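You operate a simulated robot arm through the tools that you are given. There is no shell and no other tool.

Carry out the task below with a simulated robot arm. There is one attempt and no reset: what you move stays moved.

Task
Sift the small brown-stripe sack and the red-handle jug through the sieve into the green tub.
Fine: empty both on the sieve and put them back; shake till only lumps are left. Set down upright: small brown-stripe sack, red-handle jug.

The check looks at the end state, three seconds after you hand in, the way a careful person would. Anything else that was tipped, shoved, dropped, spilled or broken makes it a failure.

Robot
A 7-joint arm with a two-finger parallel gripper, fixed in place. Base frame: the origin is at the foot of the arm, x ahead of it, y to its left, z up. Lengths are in m, angles in rad, forces in N, time in s.
With the tool pointing down near the work surface it reaches from about 0.14 to 0.48 m from the base axis. Its first joint turns from -2.897 to 2.897 rad. Payload 3.43 kg.
The TCP is the grasp point between the finger pads, 0.03 m short of the fingertips. In the tool frame z runs along the fingers and y along their closing line. The gripper opens to 0.094 m. The fingers are 0.028 m wide and 0.01 m thick; the gripper's body (0.05 by 0.096 m) begins 0.055 m behind the TCP.
Orientation is that of the tool frame in the base frame, as a unit quaternion [x, y, z, w]. With the fingers straight down and closing along the base's y, the tool's x points along the base's -x, its y along +y and its z along -z.

Tools
- The arm moves only by the tool jog_arm. Its argument "commands" is a list of rows, each a list of 7 numbers: the shift along the base's x, y, z in units of 300 mm (1.0 is 300 mm), then the turn, a rotation vector about the base's x, y, z in units of 45 degrees (1.0 is 45 degrees), then the opening, from 0 (shut) to 1 (fully open). In form: [[x, y, z, ax, ay, az, claw], ...]. A call has 1 to 20 rows; each row is the pose to reach, as a shift and turn from the pose commanded when the call began. A call with a number of a shift or a turn outside -1 to 1 is refused whole. A row lasts 0.2 s, in which the tool goes at most 0.05 m and 0.15 rad; a call with a longer step from one row to the next is refused whole, and so is a gripper value outside its range. Where a pose cannot be reached the arm comes as near as it can. A force on the tool above 90 N (or 10 N above the force at the start of the call, whichever is more), or a blocked arm, ends the call early, and 0.2 s more pass. The fingers move at their own pace (about 0.045 m/s each) and stop on an object; they squeeze with about 31 N. The grip force told is the motor's: it shows also when the fingers shut on nothing. Time passes only in rows, and 0.2 s behind the last, so rows that repeat a pose let the fingers close. It gives the time, the measured TCP pose, the force on the tool (base axes), the opening and the grip force at its end, in the units of the frame above (readings bear some noise), with the torque about the TCP (base axes, N m) and any sound that the robot's microphone picked up.
- Cameras (640 x 400 px; columns grow to the right, rows downward): "scene" is fixed at [0.222, -0.6441, 1.601]; the picture's right is [0.62, -0.78, 0.00], its down [-0.65, -0.52, -0.55] and it looks along [0.43, 0.34, -0.84] (base axes); focal length 214 px, centre (320, 200). "wrist" rides on the gripper at [0.076, 0.014, -0.103] in the tool frame; the picture's right is [-0.18, 0.98, 0.00], its down [-0.75, -0.14, -0.64] and it looks along [-0.63, -0.12, 0.77] (tool axes); focal length 243 px, centre (320, 200). There is no depth. A picture from a camera that has moved, and an enlarged one, comes with that camera's place and axes in the base frame and with its lens. The place of the scene camera against the robot may be out by one fixed shift of up to 0.018 m in any direction.
- grab_frame(camera): a new picture of that camera. No time passes.
- move_column(by): slides the trunk up (or, below 0, down) by that many m; the arm rides with it, the base frame stays. It gives what a move gives, with no picture.
- zoom(camera, box): a new picture of the part [left, top, right, bottom] of that camera's present view, enlarged. No time passes.
- finish_job(): hands the job in; it is judged then, once.

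Places have to be worked out from the pictures, the camera data and where the tool is seen. Open the gripper and draw the arm clear of the work before you hand the job in, unless the task says otherwise.

The tools are called after ">>>" as name(argument=value, ...) on one line, values as JSON. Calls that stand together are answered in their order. jog_arm: Moves the arm, as the interface text tells. Its arguments: {"type":"object","properties":{"commands":{"type":"array","items":{"type":"array","items":{"type":"number"}}}},"required":["commands"]} The other tools are called the same way: move_column (by) slides the trunk up or down; grab_frame (camera) takes a picture; zoom (camera, box) takes an enlarged picture of a part of a camera's view; finish_job () hands the job in.

At the start:

```text
time_s: 0.0
eef_pos: [0.5297, -0.2164, 1.2923]
tcp_rot: [0.0, 1.0, -0.001, 0.0]
wrist_force: [-0.1, -0.1, -0.6]
ft_torque: [-0.04, 0.05, -0.03]
grip_width: 0.0939
grasp_force: 0.0
trunk travel left (down, up): [-0.425, 0.065]
```

scene: 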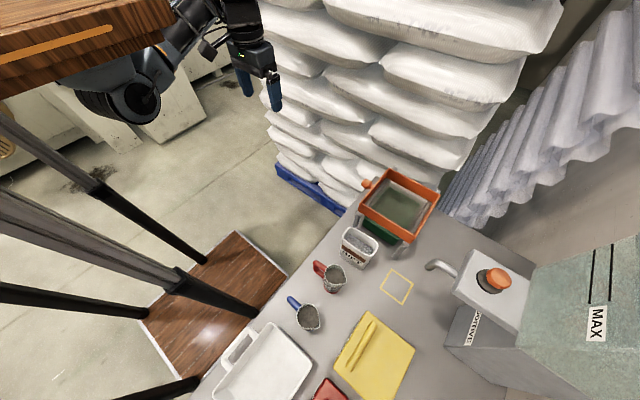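
wrist: 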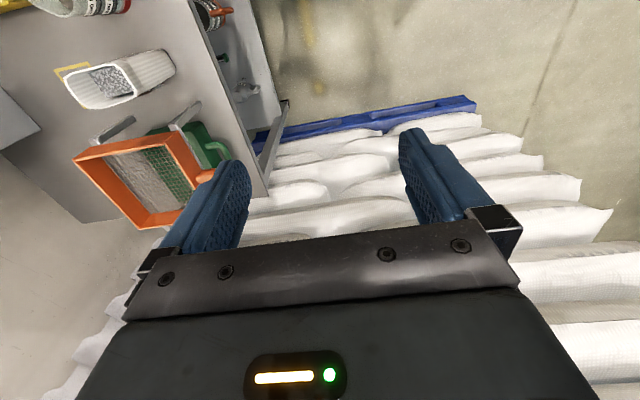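

I start by looking closely at the bench with the sieve, sack and jugs before moving anything.

>>> zoom(camera="scene", box=[260, 150, 480, 290])

>>> zoom(camera="scene", box=[200, 260, 440, 400])

>>> zoom(camera="wrist", box=[0, 0, 300, 250])

```text
2.86 times, centred on (370, 220) of scene
camera zoom: at [0.222, -0.6441, 1.601], right [0.62, -0.78, 0.0], down [-0.65, -0.52, -0.55], along [0.43, 0.34, -0.84], focal length 613 px, centre (177, 143)
```

zoom: 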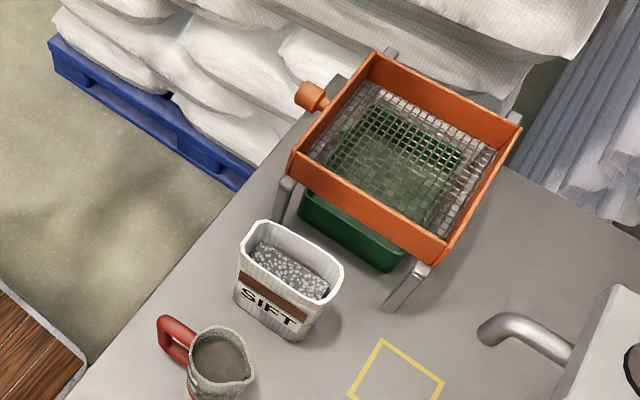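

```text
2.67 times, centred on (320, 330) of scene
camera zoom: at [0.222, -0.6441, 1.601], right [0.62, -0.78, 0.0], down [-0.65, -0.52, -0.55], along [0.43, 0.34, -0.84], focal length 572 px, centre (320, -147)
```

zoom: 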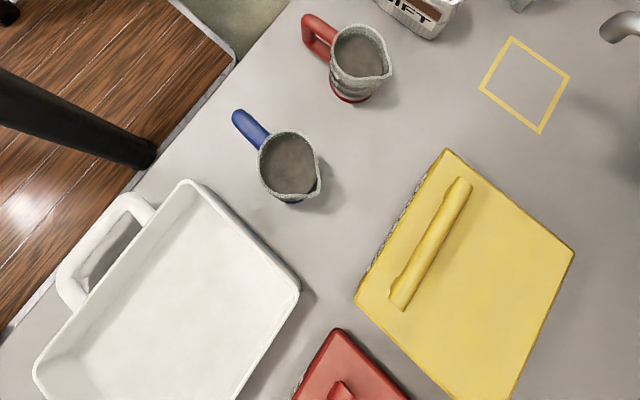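

```text
1.60 times, centred on (150, 125) of wrist
camera zoom: at [0.4543, -0.2032, 1.3946], right [0.18, 0.98, 0.0], down [0.75, -0.14, 0.64], along [0.63, -0.12, -0.77], focal length 388 px, centre (592, 320)
```

zoom: 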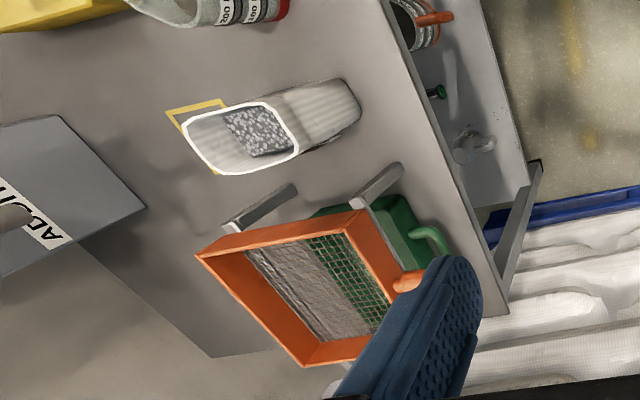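

The sack's mouth triangulates to about (0.50, -0.58, 0.97) and the sieve handle to (0.69, -0.48, 0.99). These are far from the base axis, so I look at the arm and its trunk to understand the reach.

>>> zoom(camera="scene", box=[0, 0, 320, 200])

>>> zoom(camera="scene", box=[0, 200, 320, 400])

>>> zoom(camera="scene", box=[400, 200, 640, 400])

>>> zoom(camera="scene", box=[340, 160, 460, 260])

>>> zoom(camera="scene", box=[280, 220, 400, 340])

```text
2.00 times, centred on (160, 100) of scene
camera zoom: at [0.222, -0.6441, 1.601], right [0.62, -0.78, 0.0], down [-0.65, -0.52, -0.55], along [0.43, 0.34, -0.84], focal length 429 px, centre (640, 400)
```

zoom: 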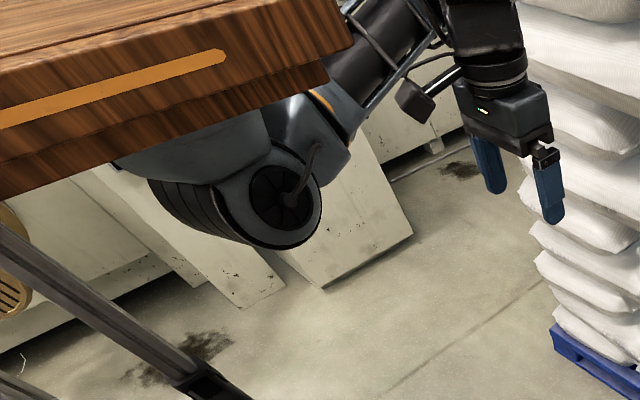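

```text
2.00 times, centred on (160, 300) of scene
camera zoom: at [0.222, -0.6441, 1.601], right [0.62, -0.78, 0.0], down [-0.65, -0.52, -0.55], along [0.43, 0.34, -0.84], focal length 429 px, centre (640, 0)
```

zoom: 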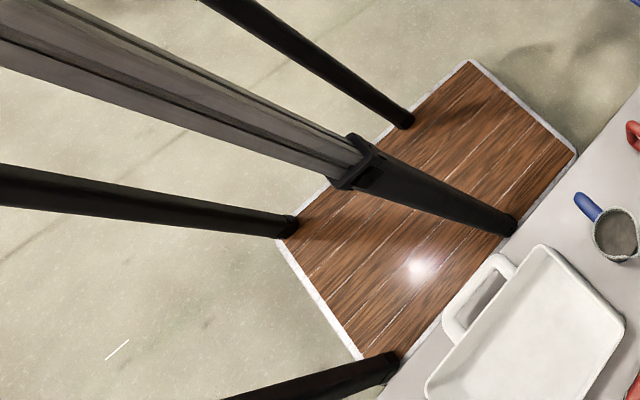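

```text
2.00 times, centred on (520, 300) of scene
camera zoom: at [0.222, -0.6441, 1.601], right [0.62, -0.78, 0.0], down [-0.65, -0.52, -0.55], along [0.43, 0.34, -0.84], focal length 429 px, centre (-80, 0)
```

zoom: 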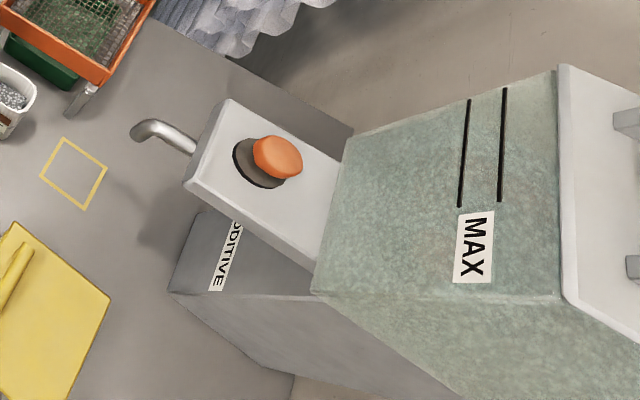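

```text
4.00 times, centred on (400, 210) of scene
camera zoom: at [0.222, -0.6441, 1.601], right [0.62, -0.78, 0.0], down [-0.65, -0.52, -0.55], along [0.43, 0.34, -0.84], focal length 858 px, centre (0, 160)
```

zoom: 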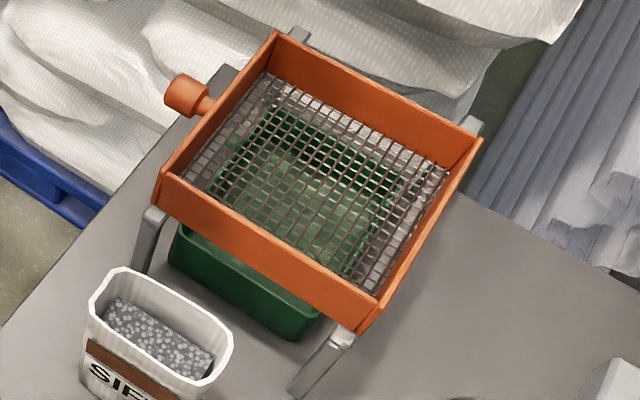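

```text
3.33 times, centred on (340, 280) of scene
camera zoom: at [0.222, -0.6441, 1.601], right [0.62, -0.78, 0.0], down [-0.65, -0.52, -0.55], along [0.43, 0.34, -0.84], focal length 715 px, centre (253, -67)
```

zoom: 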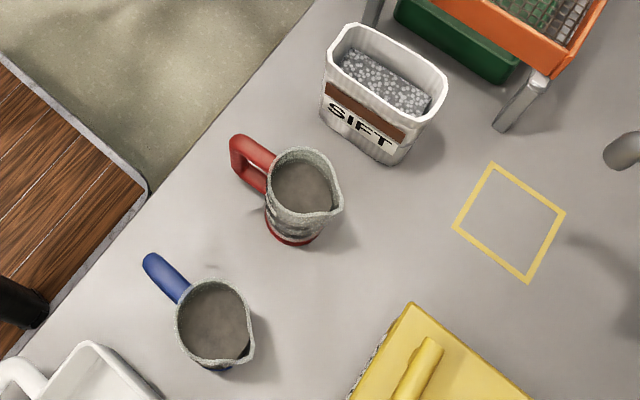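

The arm seems to hang from the trunk's deck, with the bench along y < -0.45 and the sieve square at x 0.60–0.80, y -0.70 to -0.51, top z ≈ 1.0. I lower the trunk a little, since the tool is well clear of the bench, to learn how the reach changes.

>>> move_column(by=-0.1)

>>> grab_frame(camera="scene")

>>> grab_frame(camera="wrist")

```text
time_s: 1.3
eef_pos: [0.529, -0.2162, 1.1922]
tcp_rot: [0.0, 1.0, 0.0, 0.0]
wrist_force: [0.1, -0.1, 0.0]
ft_torque: [0.02, -0.01, -0.01]
grip_width: 0.0941
grasp_force: 0.2
trunk travel left (down, up): [-0.325, 0.165]
```

```text
taken
```

scene: 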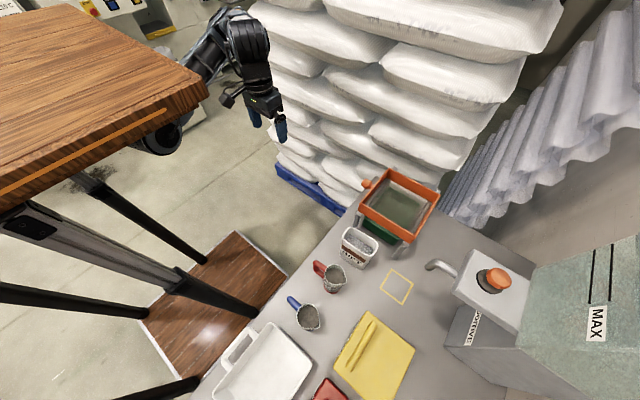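

```text
taken
camera wrist: at [0.4543, -0.2032, 1.2947], right [0.18, 0.98, 0.0], down [0.75, -0.14, 0.64], along [0.63, -0.12, -0.77], focal length 243 px, centre (320, 200)
```

wrist: 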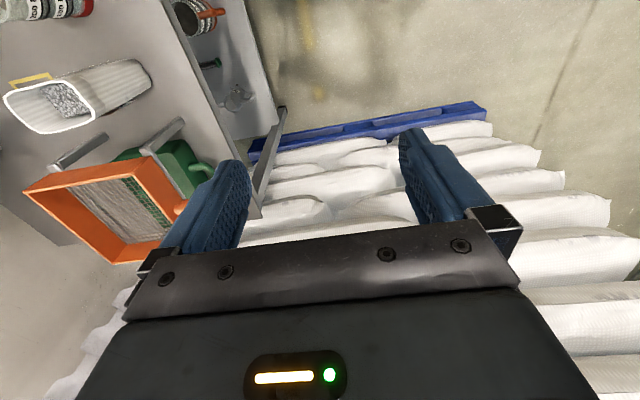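

The deck moved down with the arm hanging under it, and everything on the bench is unchanged. Now I move the tool out over the bench at this height (tip 0.19 m above the sack) to test the reach and get a closer view.

>>> jog_arm(commands=[[-0.03, -0.12, 0, 0, 0, 0, 1], [-0.06, -0.24, 0, 0, 0, 0, 1], [-0.1, -0.36, 0, 0, 0, 0, 1], [-0.13, -0.48, 0, 0, 0, 0, 1], [-0.17, -0.6, 0, 0, 0, 0, 1], [-0.2, -0.72, 0, 0, 0, 0, 1], [-0.23, -0.84, 0, 0, 0, 0, 1], [-0.267, -0.94, 0, 0, 0, 0, 1], [-0.267, -0.94, 0, 0, 0, 0, 1]])

>>> grab_frame(camera="scene")

>>> grab_frame(camera="wrist")

```text
time_s: 3.3
eef_pos: [0.4498, -0.4987, 1.1932]
tcp_rot: [0.0, 1.0, 0.0, 0.0]
wrist_force: [0.1, 0.4, 0.2]
ft_torque: [0.03, -0.04, -0.01]
grip_width: 0.0939
grasp_force: 0.0
trunk travel left (down, up): [-0.325, 0.165]
```

```text
taken
```

scene: 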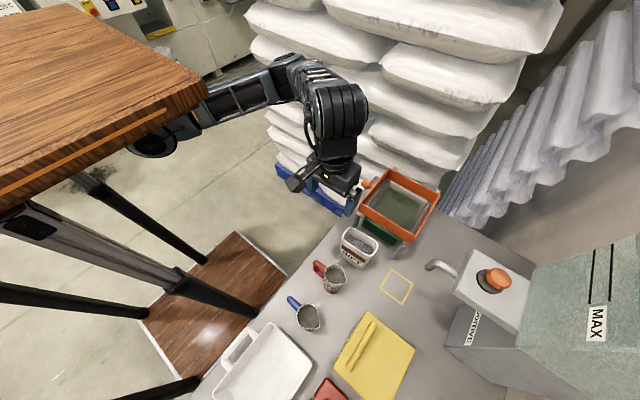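

```text
taken
camera wrist: at [0.3749, -0.4857, 1.2956], right [0.18, 0.98, 0.0], down [0.75, -0.14, 0.64], along [0.63, -0.12, -0.77], focal length 243 px, centre (320, 200)
```

wrist: 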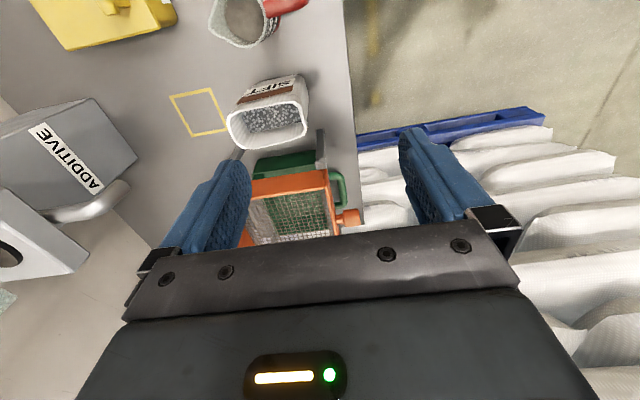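

The arm reaches 0.67 m out without trouble. I zoom the wrist camera to measure sack, jug and sieve.

>>> zoom(camera="wrist", box=[160, 40, 380, 260])

>>> zoom(camera="wrist", box=[160, 0, 360, 130])

>>> zoom(camera="scene", box=[280, 140, 460, 300])

```text
1.82 times, centred on (270, 150) of wrist
camera zoom: at [0.3749, -0.4857, 1.2956], right [0.18, 0.98, 0.0], down [0.75, -0.14, 0.64], along [0.63, -0.12, -0.77], focal length 441 px, centre (411, 291)
```

zoom: 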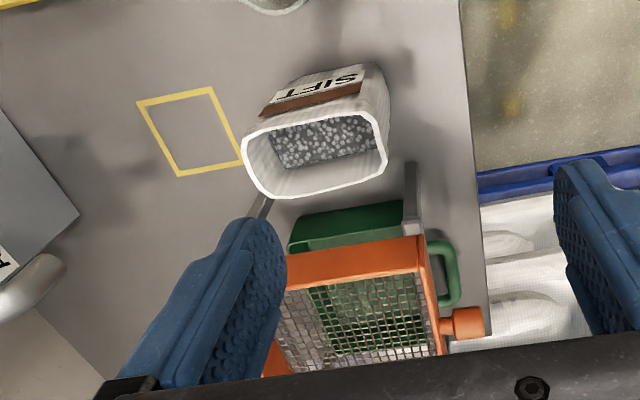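

```text
3.08 times, centred on (260, 65) of wrist
camera zoom: at [0.3749, -0.4857, 1.2956], right [0.18, 0.98, 0.0], down [0.75, -0.14, 0.64], along [0.63, -0.12, -0.77], focal length 746 px, centre (505, 615)
```

zoom: 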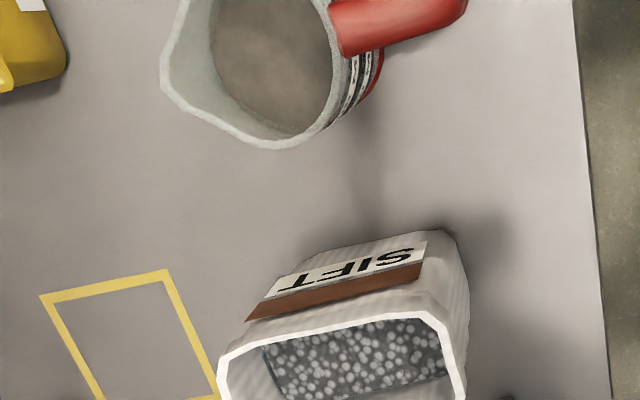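

```text
2.50 times, centred on (370, 220) of scene
camera zoom: at [0.222, -0.6441, 1.601], right [0.62, -0.78, 0.0], down [-0.65, -0.52, -0.55], along [0.43, 0.34, -0.84], focal length 536 px, centre (195, 150)
```

zoom: 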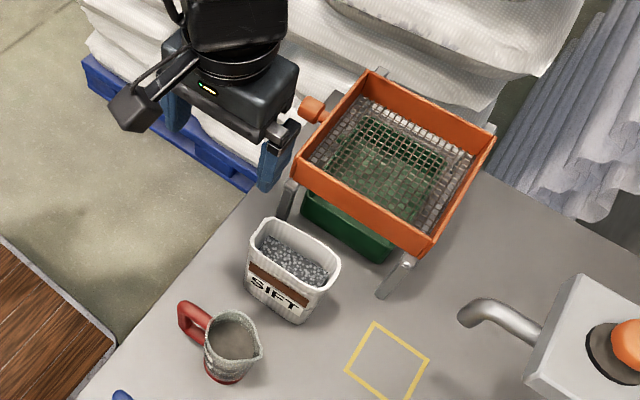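

The bench top works out to z ≈ 0.80. The sack is about 0.105 × 0.058 × 0.167 m, centred near (0.50, -0.585) with its rim at 0.967, and the red jug has its handle on the +y side. I plan side grasps with the tool pointing to -y, so I begin turning the tool to horizontal above the bench's near edge.

>>> jog_arm(commands=[[0, 0.04, 0, -0.096, 0.096, 0.096, 1], [0, 0.08, 0, -0.192, 0.192, 0.192, 1], [0, 0.12, 0, -0.289, 0.289, 0.289, 1], [0, 0.16, 0, -0.385, 0.385, 0.385, 1], [0, 0.2, 0, -0.481, 0.481, 0.481, 1], [0, 0.24, 0, -0.577, 0.577, 0.577, 1], [0, 0.28, 0, -0.674, 0.674, 0.674, 1], [0, 0.3, 0, -0.77, 0.77, 0.77, 1], [0, 0.3, 0, -0.77, 0.77, 0.77, 1]])

>>> grab_frame(camera="scene")

```text
time_s: 5.3
eef_pos: [0.4489, -0.4076, 1.1931]
tcp_rot: [-0.289, 0.866, -0.289, -0.29]
wrist_force: [0.3, -0.2, -0.2]
ft_torque: [0.0, 0.0, 0.02]
grip_width: 0.0939
grasp_force: 0.1
trunk travel left (down, up): [-0.325, 0.165]
```

```text
taken
```

scene: 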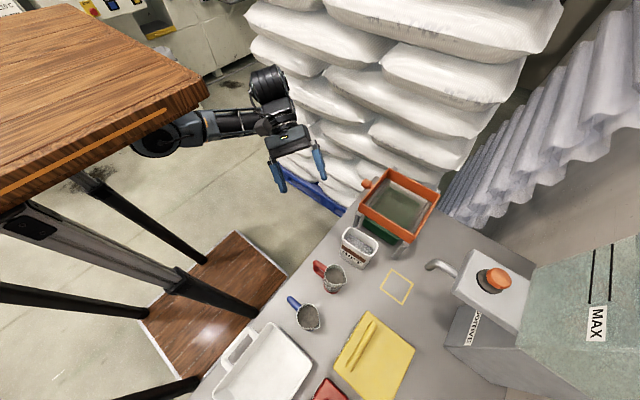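

The 60° turn went exactly as commanded. I do the second half to bring the tool horizontal, pointing to -y with the camera on top.

>>> jog_arm(commands=[[0, 0, 0, -0.096, 0.096, 0.096, 1], [0, 0, 0, -0.192, 0.192, 0.192, 1], [0, 0, 0, -0.289, 0.289, 0.289, 1], [0, 0, 0, -0.385, 0.385, 0.385, 1], [0, 0, 0, -0.481, 0.481, 0.481, 1], [0, 0, 0, -0.577, 0.577, 0.577, 1], [0, 0, 0, -0.674, 0.674, 0.674, 1], [0, 0, 0, -0.77, 0.77, 0.77, 1], [0, 0, 0, -0.77, 0.77, 0.77, 1]])

>>> grab_frame(camera="scene")

>>> grab_frame(camera="wrist")

```text
time_s: 7.3
eef_pos: [0.4776, -0.4435, 1.1882]
tcp_rot: [0.5, -0.499, 0.5, 0.5]
wrist_force: [0.1, 0.1, -0.3]
ft_torque: [-0.01, 0.0, -0.01]
grip_width: 0.0938
grasp_force: 0.1
out of reach, approached as far as the arm can: row 5, 6, 7, 8, 9
trunk travel left (down, up): [-0.325, 0.165]
```

```text
taken
```

scene: 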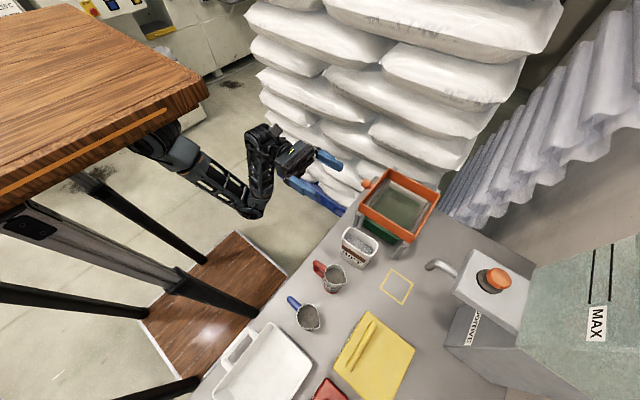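

```text
taken
camera wrist: at [0.4651, -0.3421, 1.265], right [-0.98, 0.0, -0.18], down [0.14, 0.64, -0.75], along [0.12, -0.77, -0.63], focal length 243 px, centre (320, 200)
```

wrist: 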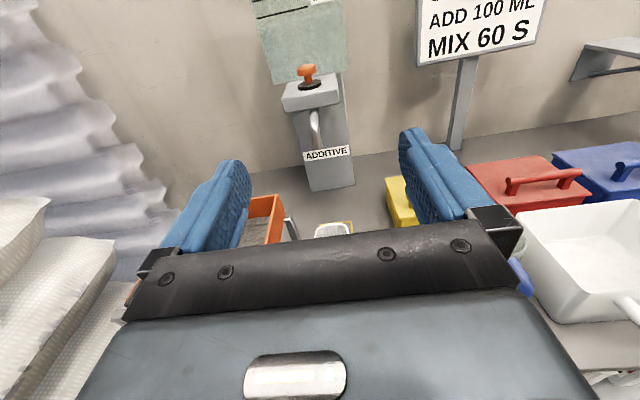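

The horizontal pose is held, but the arm pushed itself outward to (0.478, -0.444), so this close in was too near for it; the arm's own axis seems to be around (0.29, -0.2). I now test, empty-handed and high over the sieve, whether the pouring place is reachable with the tool horizontal.

>>> jog_arm(commands=[[0.09, -0.1, 0, 0, 0, 0, 1], [0.18, -0.2, 0, 0, 0, 0, 1], [0.28, -0.3, 0, 0, 0, 0, 1], [0.37, -0.4, 0, 0, 0, 0, 1], [0.47, -0.5, 0, 0, 0, 0, 1], [0.567, -0.567, 0, 0, 0, 0, 1], [0.567, -0.567, 0, 0, 0, 0, 1]])

>>> grab_frame(camera="scene")

>>> grab_frame(camera="wrist")

```text
time_s: 8.9
eef_pos: [0.6461, -0.6145, 1.1906]
tcp_rot: [0.5, -0.499, 0.5, 0.5]
wrist_force: [0.4, 0.4, -0.8]
ft_torque: [0.0, 0.02, 0.0]
grip_width: 0.0939
grasp_force: 0.1
trunk travel left (down, up): [-0.325, 0.165]
```

```text
taken
```

scene: 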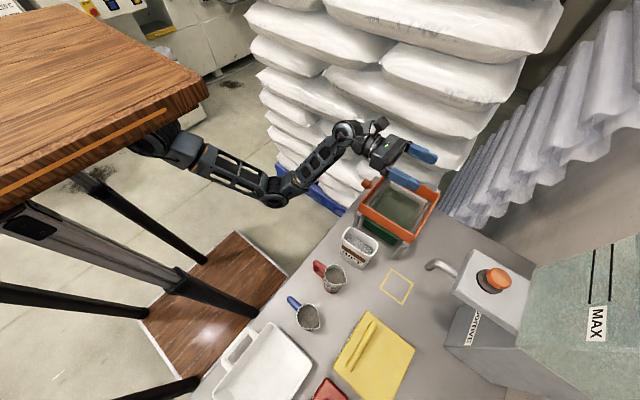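

```text
taken
camera wrist: at [0.6319, -0.5135, 1.2658], right [-0.98, 0.0, -0.18], down [0.14, 0.64, -0.75], along [0.12, -0.77, -0.63], focal length 243 px, centre (320, 200)
```

wrist: 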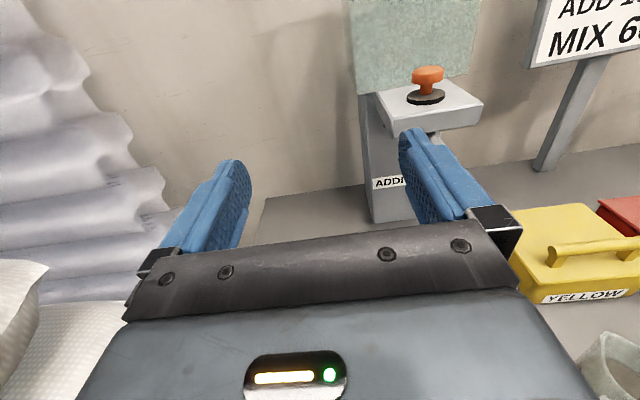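

The pouring place is easily reached at (0.648, -0.613, 1.19). I now test the roll about the tool axis that a pour toward +x would need, still empty and well above the sieve.

>>> jog_arm(commands=[[0, 0, 0, 0, 0.165, 0, 1], [0, 0, 0, 0, 0.33, 0, 1], [0, 0, 0, 0, 0.5, 0, 1], [0, 0, 0, 0, 0.665, 0, 1], [0, 0, 0, 0, 0.83, 0, 1], [0, 0, 0, 0, 1, 0, 1]])

>>> jog_arm(commands=[[0, 0, 0, 0, 0.165, 0, 1], [0, 0, 0, 0, 0.33, 0, 1], [0, 0, 0, 0, 0.5, 0, 1], [0, 0, 0, 0, 0.665, 0, 1], [0, 0, 0, 0, 0.83, 0, 1], [0, 0, 0, 0, 1, 0, 1]])

>>> jog_arm(commands=[[0, 0, 0, 0, 0.165, 0, 1], [0, 0, 0, 0, 0.33, 0, 1], [0, 0, 0, 0, 0.5, 0, 1], [0, 0, 0, 0, 0.665, 0, 1], [0, 0, 0, 0, 0.83, 0, 1], [0, 0, 0, 0, 1, 0, 1]])

>>> grab_frame(camera="scene")

>>> grab_frame(camera="wrist")

```text
time_s: 10.3
eef_pos: [0.6429, -0.6139, 1.1883]
tcp_rot: [0.654, -0.269, 0.269, 0.654]
wrist_force: [-0.2, -1.1, 0.2]
ft_torque: [-0.02, -0.01, -0.02]
grip_width: 0.094
grasp_force: 0.1
trunk travel left (down, up): [-0.325, 0.165]
```

```text
time_s: 11.7
eef_pos: [0.643, -0.6138, 1.1879]
tcp_rot: [0.708, 0.0, -0.001, 0.706]
wrist_force: [0.1, -0.2, 0.0]
ft_torque: [-0.02, 0.02, -0.03]
grip_width: 0.0942
grasp_force: 0.1
trunk travel left (down, up): [-0.325, 0.165]
```

```text
time_s: 12.9
eef_pos: [0.6291, -0.6081, 1.0713]
tcp_rot: [0.731, 0.229, -0.207, 0.608]
wrist_force: [-0.7, -0.2, 0.5]
ft_torque: [0.0, -0.01, 0.02]
grip_width: 0.0943
grasp_force: 0.1
out of reach, approached as far as the arm can: row 5
trunk travel left (down, up): [-0.325, 0.165]
stopped in row 5: the arm was blocked; the commanded pose is now the measured one
```

```text
taken
```

scene: 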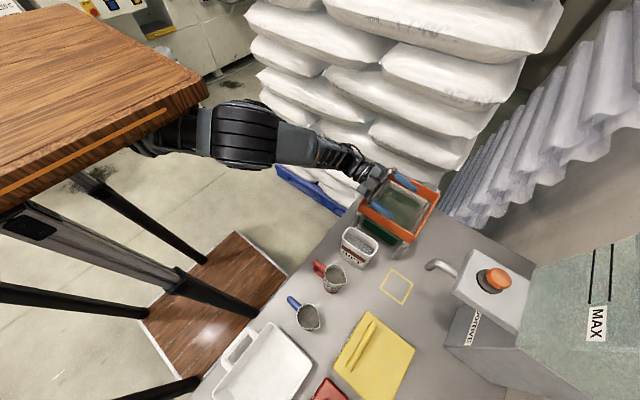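

```text
taken
camera wrist: at [0.7013, -0.5026, 1.0552], right [0.43, -0.17, 0.89], down [-0.68, 0.59, 0.44], along [-0.6, -0.79, 0.14], focal length 243 px, centre (320, 200)
```

wrist: 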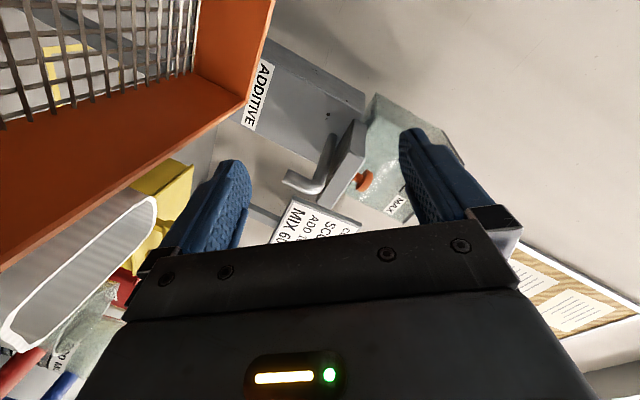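

The roll toward +x ran into a joint limit past ~115° and the arm dipped to z 1.07. I check the sieve wasn't touched before backing off.

>>> zoom(camera="scene", box=[320, 140, 460, 260])

```text
3.33 times, centred on (390, 200) of scene
camera zoom: at [0.222, -0.6441, 1.601], right [0.62, -0.78, 0.0], down [-0.65, -0.52, -0.55], along [0.43, 0.34, -0.84], focal length 715 px, centre (87, 200)
```

zoom: 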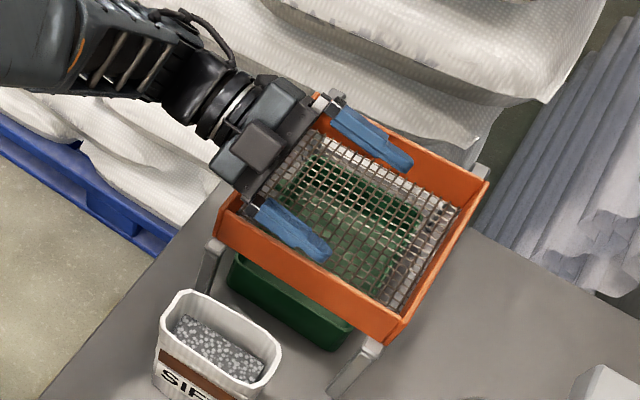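

The sieve is where it was. I lift straight up first, then undo the roll.

>>> jog_arm(commands=[[0, 0, 0.1, 0, 0, 0, 1], [0, 0, 0.2, 0, 0, 0, 1], [0, 0, 0.3, 0, 0, 0, 1], [0, 0, 0.4, 0, 0, 0, 1]])

>>> grab_frame(camera="scene")

```text
time_s: 13.6
eef_pos: [0.6164, -0.5948, 1.0377]
tcp_rot: [0.775, 0.237, -0.201, 0.55]
wrist_force: [0.3, 1.9, 48.3]
ft_torque: [-0.62, 0.65, 0.11]
grip_width: 0.0734
grasp_force: 0.1
out of reach, approached as far as the arm can: row 3
trunk travel left (down, up): [-0.325, 0.165]
stopped in row 3: the arm was blocked; the commanded pose is now the measured one
```

```text
taken
```

scene: 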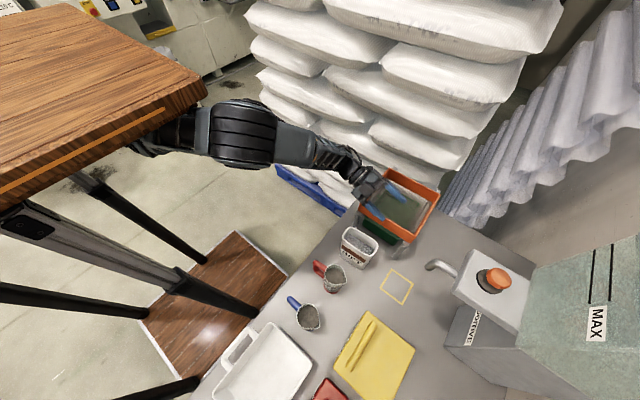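

The arm went lower instead and a finger presses on the sieve (48 N). The trunk lifts everything straight up without any arm change, so I raise the trunk.

>>> move_column(by=0.1)

>>> zoom(camera="scene", box=[320, 140, 460, 260])

>>> grab_frame(camera="scene")

>>> grab_frame(camera="wrist")

```text
time_s: 15.0
eef_pos: [0.6157, -0.5949, 1.1321]
tcp_rot: [0.778, 0.239, -0.201, 0.545]
wrist_force: [0.2, 1.0, -0.3]
ft_torque: [0.02, 0.01, -0.02]
grip_width: 0.0943
grasp_force: 0.0
trunk travel left (down, up): [-0.425, 0.065]
```

```text
3.33 times, centred on (390, 200) of scene
camera zoom: at [0.222, -0.6441, 1.601], right [0.62, -0.78, 0.0], down [-0.65, -0.52, -0.55], along [0.43, 0.34, -0.84], focal length 715 px, centre (87, 200)
```

zoom: 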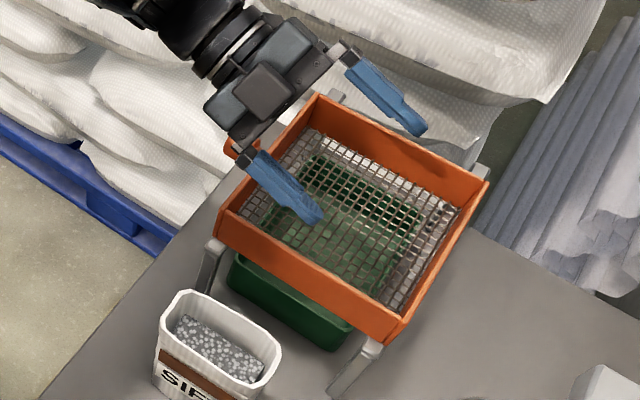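

```text
taken
```

scene: 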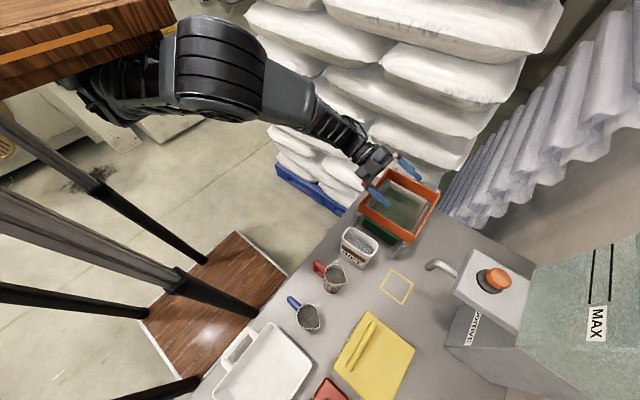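

```text
taken
camera wrist: at [0.6914, -0.4912, 1.1328], right [0.43, -0.31, 0.84], down [-0.66, 0.53, 0.54], along [-0.62, -0.79, 0.02], focal length 243 px, centre (320, 200)
```

wrist: 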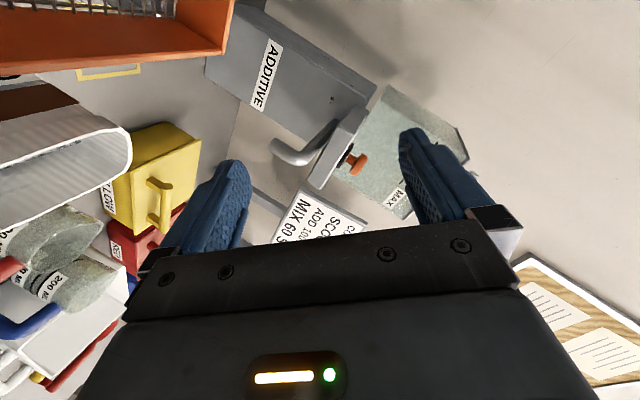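

Clear again and the sieve has not moved (its corners sit on the same pixels). I raise the trunk the rest of the way for margin, then undo the roll in small steps.

>>> move_column(by=0.064)

>>> jog_arm(commands=[[0, 0, 0.05, 0, -0.1, 0, 1], [0, 0, 0.1, 0, -0.2, 0, 1]])

```text
time_s: 16.0
eef_pos: [0.6153, -0.5948, 1.1966]
tcp_rot: [0.777, 0.24, -0.202, 0.545]
wrist_force: [0.0, -0.4, 0.1]
ft_torque: [-0.03, 0.04, -0.03]
grip_width: 0.0942
grasp_force: 0.1
trunk travel left (down, up): [-0.489, 0.001]
```

```text
time_s: 16.8
eef_pos: [0.6232, -0.5817, 1.1963]
tcp_rot: [0.803, 0.207, -0.132, 0.543]
wrist_force: [-0.1, 0.3, 0.6]
ft_torque: [-0.01, -0.03, 0.0]
grip_width: 0.094
grasp_force: 0.1
trunk travel left (down, up): [-0.489, 0.001]
stopped in row 2: the arm was blocked; the commanded pose is now the measured one
```

The arm reports it is blocked, although the tool feels no force; I look at whether the elbow leans on the deck.

>>> zoom(camera="scene", box=[0, 0, 420, 240])

>>> grab_frame(camera="wrist")

```text
1.52 times, centred on (210, 120) of scene
camera zoom: at [0.222, -0.6441, 1.601], right [0.62, -0.78, 0.0], down [-0.65, -0.52, -0.55], along [0.43, 0.34, -0.84], focal length 327 px, centre (488, 322)
```

zoom: 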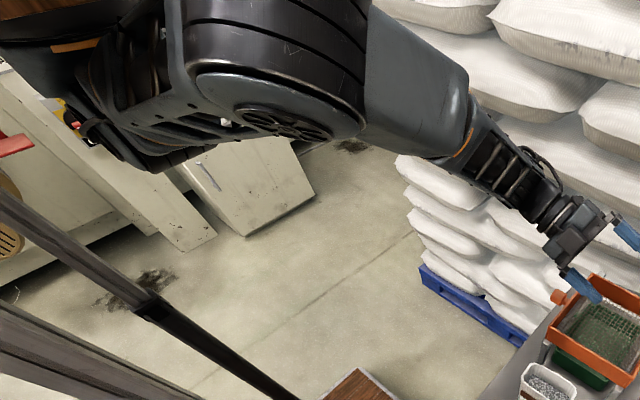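

```text
taken
camera wrist: at [0.6974, -0.4782, 1.2142], right [0.31, -0.35, 0.88], down [-0.74, 0.5, 0.46], along [-0.6, -0.79, -0.11], focal length 243 px, centre (320, 200)
```

wrist: 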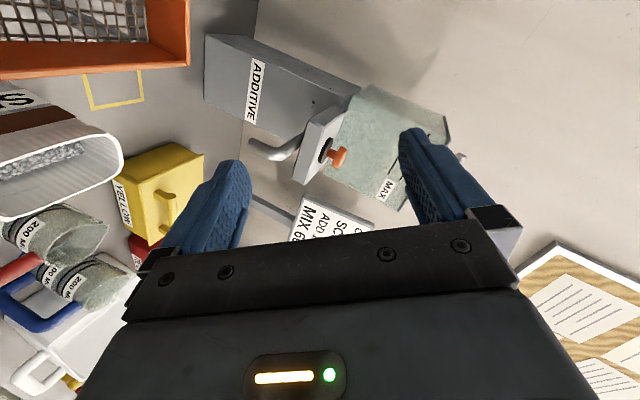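

The elbow has swung up beside the deck, so going up is what blocks it. With about 0.15 m of room over the sieve I unroll only, without lifting.

>>> jog_arm(commands=[[0, 0, -0.05, 0, -0.1, 0, 1], [0, 0, -0.05, 0, -0.2, 0, 1]])

>>> grab_frame(camera="scene")

```text
time_s: 17.4
eef_pos: [0.6245, -0.583, 1.1831]
tcp_rot: [0.811, 0.162, -0.068, 0.558]
wrist_force: [0.4, 0.0, -0.2]
ft_torque: [-0.03, 0.02, 0.02]
grip_width: 0.0939
grasp_force: 0.0
trunk travel left (down, up): [-0.489, 0.001]
```

```text
taken
```

scene: 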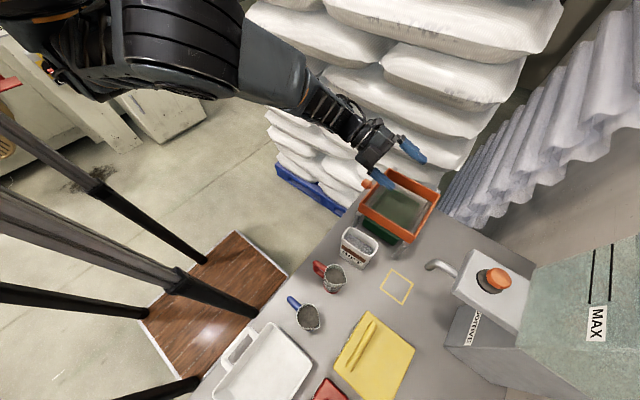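

That worked freely. I keep unrolling at this height.

>>> jog_arm(commands=[[0, 0, 0, 0, -0.15, 0, 1], [0, 0, 0, 0, -0.3, 0, 1], [0, 0, 0, 0, -0.45, 0, 1], [0, 0, 0, 0, -0.6, 0, 1]])

>>> grab_frame(camera="scene")

```text
time_s: 18.4
eef_pos: [0.6244, -0.582, 1.1836]
tcp_rot: [0.804, 0.028, 0.123, 0.581]
wrist_force: [-0.3, 0.0, 0.9]
ft_torque: [-0.01, -0.01, -0.03]
grip_width: 0.0939
grasp_force: 0.1
trunk travel left (down, up): [-0.489, 0.001]
```

```text
taken
```

scene: 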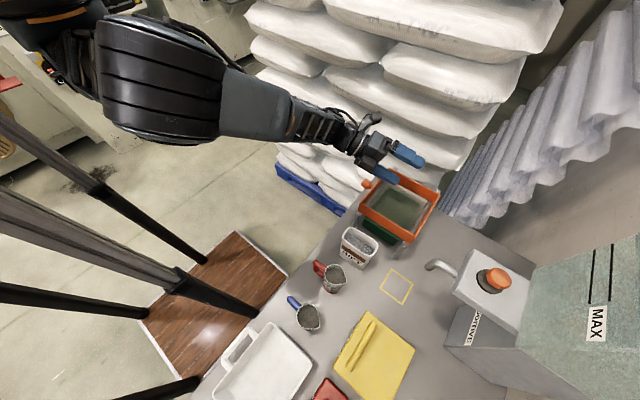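

The elbow is swinging round as the roll is undone (moving to the left and down in the picture). I continue unrolling toward camera-up.

>>> jog_arm(commands=[[0, 0, 0, 0, -0.15, 0, 1], [0, 0, 0, 0, -0.3, 0, 1], [0, 0, 0, 0, -0.45, 0, 1], [0, 0, 0, 0, -0.6, 0, 1]])

>>> grab_frame(camera="scene")

```text
time_s: 19.4
eef_pos: [0.6241, -0.5824, 1.183]
tcp_rot: [0.752, -0.11, 0.308, 0.572]
wrist_force: [-0.6, 0.2, 0.8]
ft_torque: [-0.01, 0.02, -0.04]
grip_width: 0.094
grasp_force: 0.0
trunk travel left (down, up): [-0.489, 0.001]
```

```text
taken
```

scene: 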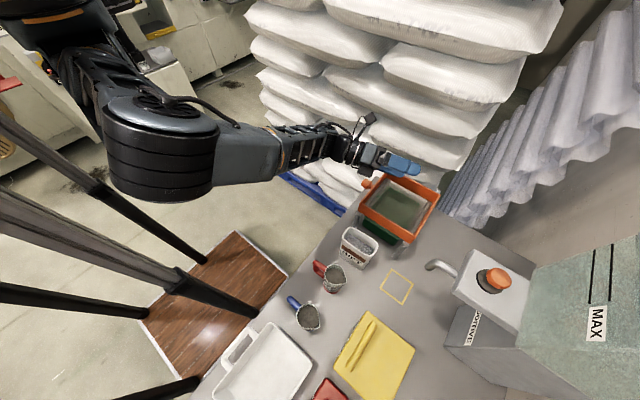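

The elbow keeps coming down on the open side. I continue the unroll.

>>> jog_arm(commands=[[0, 0, 0, 0, -0.15, 0, 1], [0, 0, 0, 0, -0.3, 0, 1], [0, 0, 0, 0, -0.45, 0, 1], [0, 0, 0, 0, -0.6, 0, 1]])

>>> grab_frame(camera="scene")

```text
time_s: 20.4
eef_pos: [0.6244, -0.5825, 1.1834]
tcp_rot: [0.66, -0.24, 0.474, 0.531]
wrist_force: [-0.5, 0.0, -0.1]
ft_torque: [0.02, 0.01, -0.02]
grip_width: 0.0941
grasp_force: 0.1
trunk travel left (down, up): [-0.489, 0.001]
```

```text
taken
```

scene: 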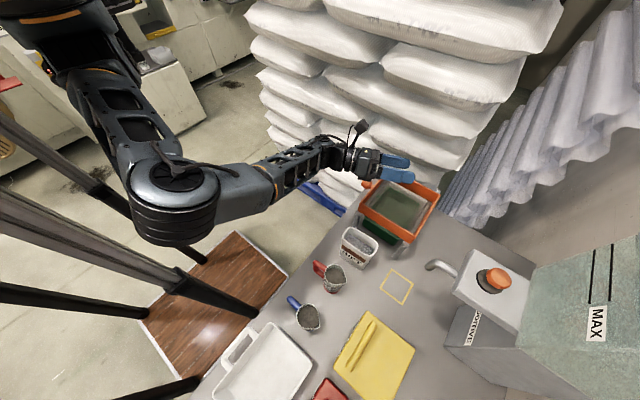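

The elbow is nearly back below the shoulder–wrist line. I turn the tool to exactly level, pointing -y with camera up (error turn about 35°).

>>> jog_arm(commands=[[0, 0, 0, 0.027, -0.123, -0.094, 1], [0, 0, 0, 0.054, -0.247, -0.188, 1], [0, 0, 0, 0.082, -0.37, -0.282, 1], [0, 0, 0, 0.109, -0.494, -0.376, 1], [0, 0, 0, 0.136, -0.617, -0.47, 1], [0, 0, 0, 0.136, -0.617, -0.47, 1]])

>>> grab_frame(camera="scene")

```text
time_s: 21.8
eef_pos: [0.6237, -0.5819, 1.1834]
tcp_rot: [0.501, -0.499, 0.5, 0.501]
wrist_force: [0.3, 0.4, 0.0]
ft_torque: [0.02, -0.01, -0.02]
grip_width: 0.0942
grasp_force: 0.1
trunk travel left (down, up): [-0.489, 0.001]
```

```text
taken
```

scene: 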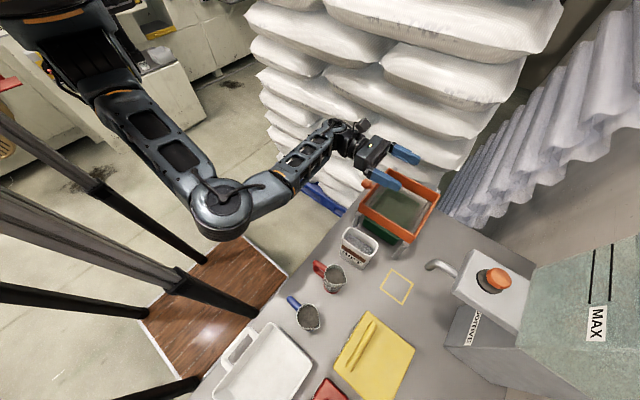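

The arm is level again with the elbow low. Now I test the opposite roll (top tipping toward -x), stepwise and high above the sieve, watching the elbow.

>>> jog_arm(commands=[[0.04, 0, 0.02, 0, -0.165, 0, 1], [0.08, 0, 0.04, 0, -0.33, 0, 1], [0.13, 0, 0.05, 0, -0.5, 0, 1], [0.18, 0, 0.05, 0, -0.665, 0, 1], [0.24, 0, 0.05, 0, -0.83, 0, 1], [0.3, 0, 0.05, 0, -1, 0, 1]])

>>> grab_frame(camera="scene")

```text
time_s: 23.2
eef_pos: [0.7141, -0.5822, 1.1972]
tcp_rot: [0.27, -0.653, 0.654, 0.271]
wrist_force: [-0.5, -0.4, -0.4]
ft_torque: [0.03, -0.03, -0.04]
grip_width: 0.0942
grasp_force: 0.2
trunk travel left (down, up): [-0.489, 0.001]
```

```text
taken
```

scene: 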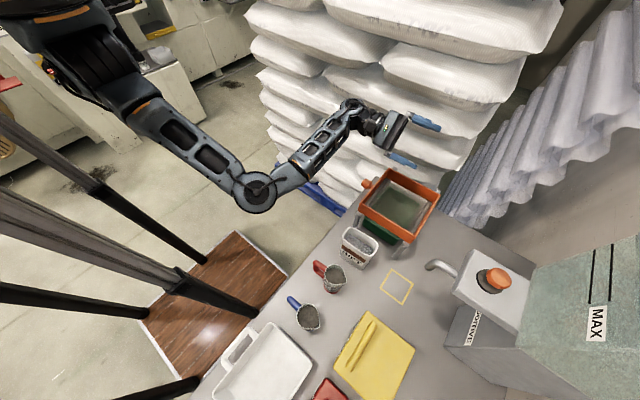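

Roll -45° is reached cleanly at (0.714, -0.582, 1.197). I continue the test to -90° and then -135°.

>>> jog_arm(commands=[[0, 0, 0, 0, -0.165, 0, 1], [0, 0, 0, 0, -0.33, 0, 1], [0, 0, 0, 0, -0.5, 0, 1], [0, 0, 0, 0, -0.665, 0, 1], [0, 0, 0, 0, -0.83, 0, 1], [0, 0, 0, 0, -1, 0, 1]])

>>> grab_frame(camera="scene")

>>> jog_arm(commands=[[0, 0, 0, 0, -0.165, 0, 1], [0, 0, 0, 0, -0.33, 0, 1], [0, 0, 0, 0, -0.5, 0, 1]])

>>> grab_frame(camera="scene")

```text
time_s: 24.6
eef_pos: [0.7129, -0.5826, 1.1979]
tcp_rot: [-0.001, -0.706, 0.708, 0.001]
wrist_force: [-0.3, -0.6, 0.4]
ft_torque: [-0.01, -0.02, 0.01]
grip_width: 0.0942
grasp_force: 0.1
trunk travel left (down, up): [-0.489, 0.001]
```

```text
taken
```

scene: 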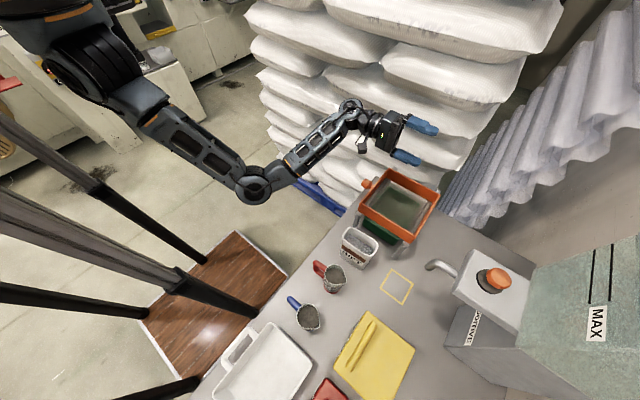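

```text
time_s: 25.4
eef_pos: [0.7135, -0.5837, 1.1972]
tcp_rot: [-0.138, -0.693, 0.694, -0.137]
wrist_force: [-0.4, -0.6, 0.0]
ft_torque: [0.0, 0.02, 0.03]
grip_width: 0.0941
grasp_force: 0.0
trunk travel left (down, up): [-0.489, 0.001]
```

```text
taken
```

scene: 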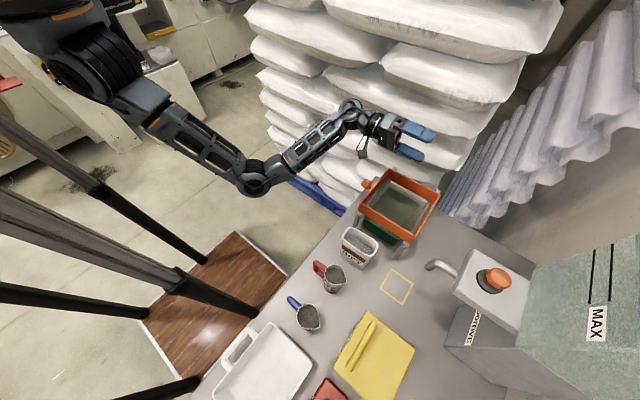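

Still stable at -112°. I test on to about -155°.

>>> jog_arm(commands=[[0, 0, 0, 0, -0.165, 0, 1], [0, 0, 0, 0, -0.33, 0, 1], [0, 0, 0, 0, -0.5, 0, 1], [0, 0, 0, 0, -0.665, 0, 1], [0, 0, 0, 0, -0.83, 0, 1], [0, 0, 0, 0, -1, 0, 1]])

>>> grab_frame(camera="scene")

```text
time_s: 26.8
eef_pos: [0.714, -0.5826, 1.1979]
tcp_rot: [-0.394, -0.587, 0.589, -0.391]
wrist_force: [0.8, 0.5, -0.1]
ft_torque: [0.01, -0.01, -0.04]
grip_width: 0.0939
grasp_force: 0.1
trunk travel left (down, up): [-0.489, 0.001]
```

```text
taken
```

scene: 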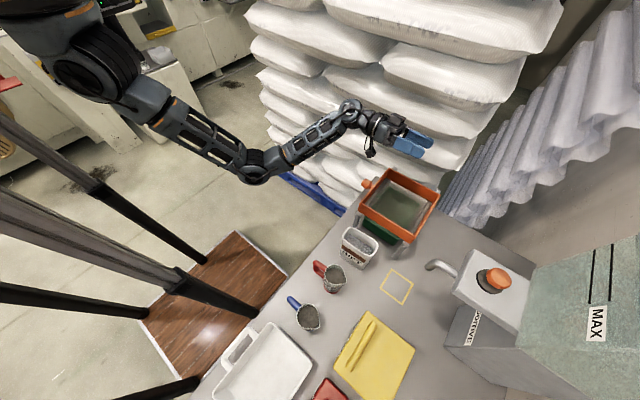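

Rolls down to -157° are available with a steady elbow, so I'll pour with the top tipping toward -x. I roll back to level.

>>> jog_arm(commands=[[0, 0, 0, 0, 0.165, 0, 1], [0, 0, 0, 0, 0.33, 0, 1], [0, 0, 0, 0, 0.5, 0, 1], [0, 0, 0, 0, 0.665, 0, 1], [0, 0, 0, 0, 0.83, 0, 1], [0, 0, 0, 0, 1, 0, 1]])

>>> jog_arm(commands=[[0, 0, 0, 0, 0.165, 0, 1], [0, 0, 0, 0, 0.33, 0, 1], [0, 0, 0, 0, 0.5, 0, 1], [0, 0, 0, 0, 0.665, 0, 1], [0, 0, 0, 0, 0.83, 0, 1], [0, 0, 0, 0, 1, 0, 1]])

>>> jog_arm(commands=[[0, 0, 0, 0, 0.165, 0, 1], [0, 0, 0, 0, 0.33, 0, 1], [0, 0, 0, 0, 0.5, 0, 1], [0, 0, 0, 0, 0.665, 0, 1], [0, 0, 0, 0, 0.83, 0, 1], [0, 0, 0, 0, 1, 0, 1]])

>>> jog_arm(commands=[[-0.1, 0.06, 0, 0, 0.165, 0, 1], [-0.2, 0.12, 0, 0, 0.33, 0, 1], [-0.3, 0.18, 0, 0, 0.5, 0, 1], [-0.4, 0.24, 0, 0, 0.5, 0, 1], [-0.5, 0.3, 0, 0, 0.5, 0, 1], [-0.6, 0.36, 0, 0, 0.5, 0, 1], [-0.68, 0.4, 0, 0, 0.5, 0, 1], [-0.68, 0.4, 0, 0, 0.5, 0, 1]])

>>> grab_frame(camera="scene")

>>> grab_frame(camera="wrist")

```text
time_s: 28.2
eef_pos: [0.7137, -0.5847, 1.1987]
tcp_rot: [-0.137, -0.693, 0.694, -0.137]
wrist_force: [-0.2, 0.4, 0.3]
ft_torque: [-0.01, 0.01, 0.01]
grip_width: 0.0942
grasp_force: 0.0
trunk travel left (down, up): [-0.489, 0.001]
```

```text
time_s: 29.6
eef_pos: [0.7134, -0.5834, 1.1982]
tcp_rot: [0.139, -0.692, 0.694, 0.139]
wrist_force: [-0.3, 0.2, 0.0]
ft_torque: [0.03, -0.01, -0.02]
grip_width: 0.0937
grasp_force: 0.0
trunk travel left (down, up): [-0.489, 0.001]
```

```text
time_s: 31.0
eef_pos: [0.7136, -0.5836, 1.1981]
tcp_rot: [0.394, -0.587, 0.588, 0.394]
wrist_force: [0.5, -1.7, -0.4]
ft_torque: [0.02, -0.06, -0.01]
grip_width: 0.0939
grasp_force: 0.1
trunk travel left (down, up): [-0.489, 0.001]
```

```text
time_s: 32.8
eef_pos: [0.5098, -0.4631, 1.2001]
tcp_rot: [0.501, -0.498, 0.5, 0.501]
wrist_force: [-0.4, -0.3, -0.8]
ft_torque: [0.01, -0.02, 0.0]
grip_width: 0.094
grasp_force: 0.1
trunk travel left (down, up): [-0.489, 0.001]
```

```text
taken
```

scene: 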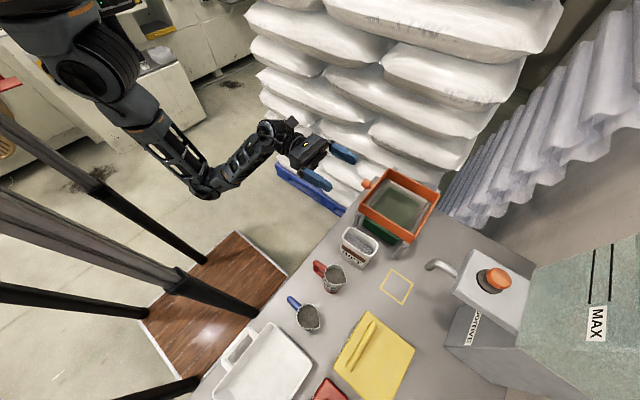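

```text
taken
camera wrist: at [0.4964, -0.3614, 1.2767], right [-0.98, 0.0, -0.18], down [0.14, 0.64, -0.75], along [0.12, -0.77, -0.63], focal length 243 px, centre (320, 200)
```

wrist: 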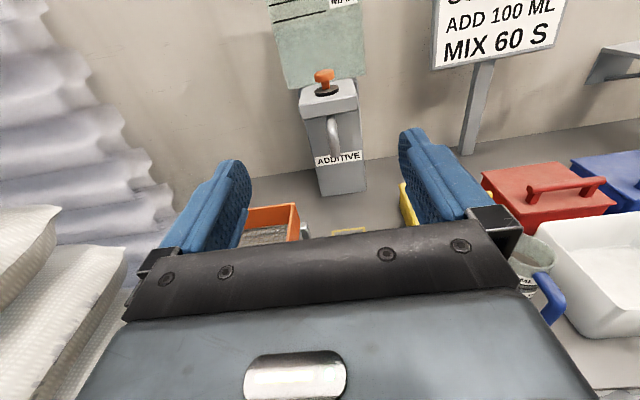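

Level and reachable at (0.510, -0.463, 1.200), with fingertips short of the sack. I lower the trunk in two steps, looking in between.

>>> jog_arm(commands=[[-0.03, 0.06, 0, 0, 0, 0, 1], [-0.03, 0.06, 0, 0, 0, 0, 1]])

>>> move_column(by=-0.17)

>>> grab_frame(camera="wrist")

>>> grab_frame(camera="scene")

```text
time_s: 33.4
eef_pos: [0.5008, -0.4458, 1.2002]
tcp_rot: [0.501, -0.499, 0.5, 0.5]
wrist_force: [0.1, 0.7, -0.4]
ft_torque: [0.0, -0.02, 0.04]
grip_width: 0.0941
grasp_force: 0.0
trunk travel left (down, up): [-0.489, 0.001]
```

```text
time_s: 35.3
eef_pos: [0.5019, -0.4453, 1.0306]
tcp_rot: [0.501, -0.499, 0.5, 0.501]
wrist_force: [0.6, 0.9, -0.4]
ft_torque: [0.04, 0.0, -0.03]
grip_width: 0.0941
grasp_force: 0.1
trunk travel left (down, up): [-0.319, 0.171]
```

```text
taken
camera wrist: at [0.4885, -0.3431, 1.1066], right [-0.98, 0.0, -0.18], down [0.14, 0.64, -0.75], along [0.12, -0.77, -0.63], focal length 243 px, centre (320, 200)
```

wrist: 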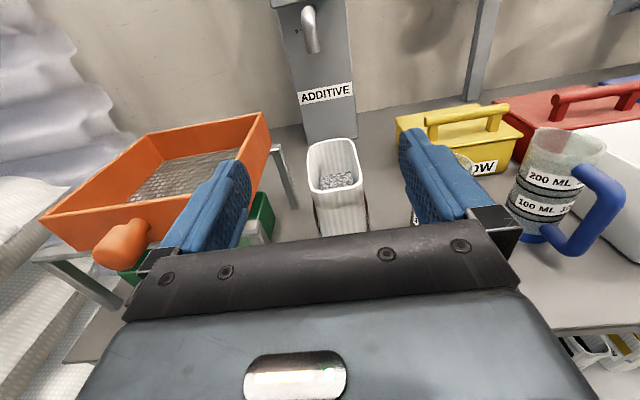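

```text
taken
```

scene: 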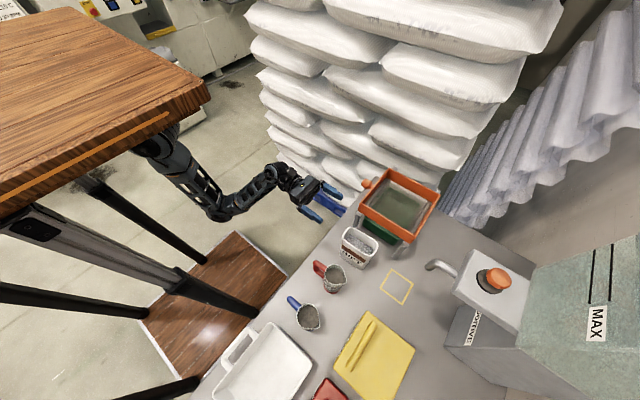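

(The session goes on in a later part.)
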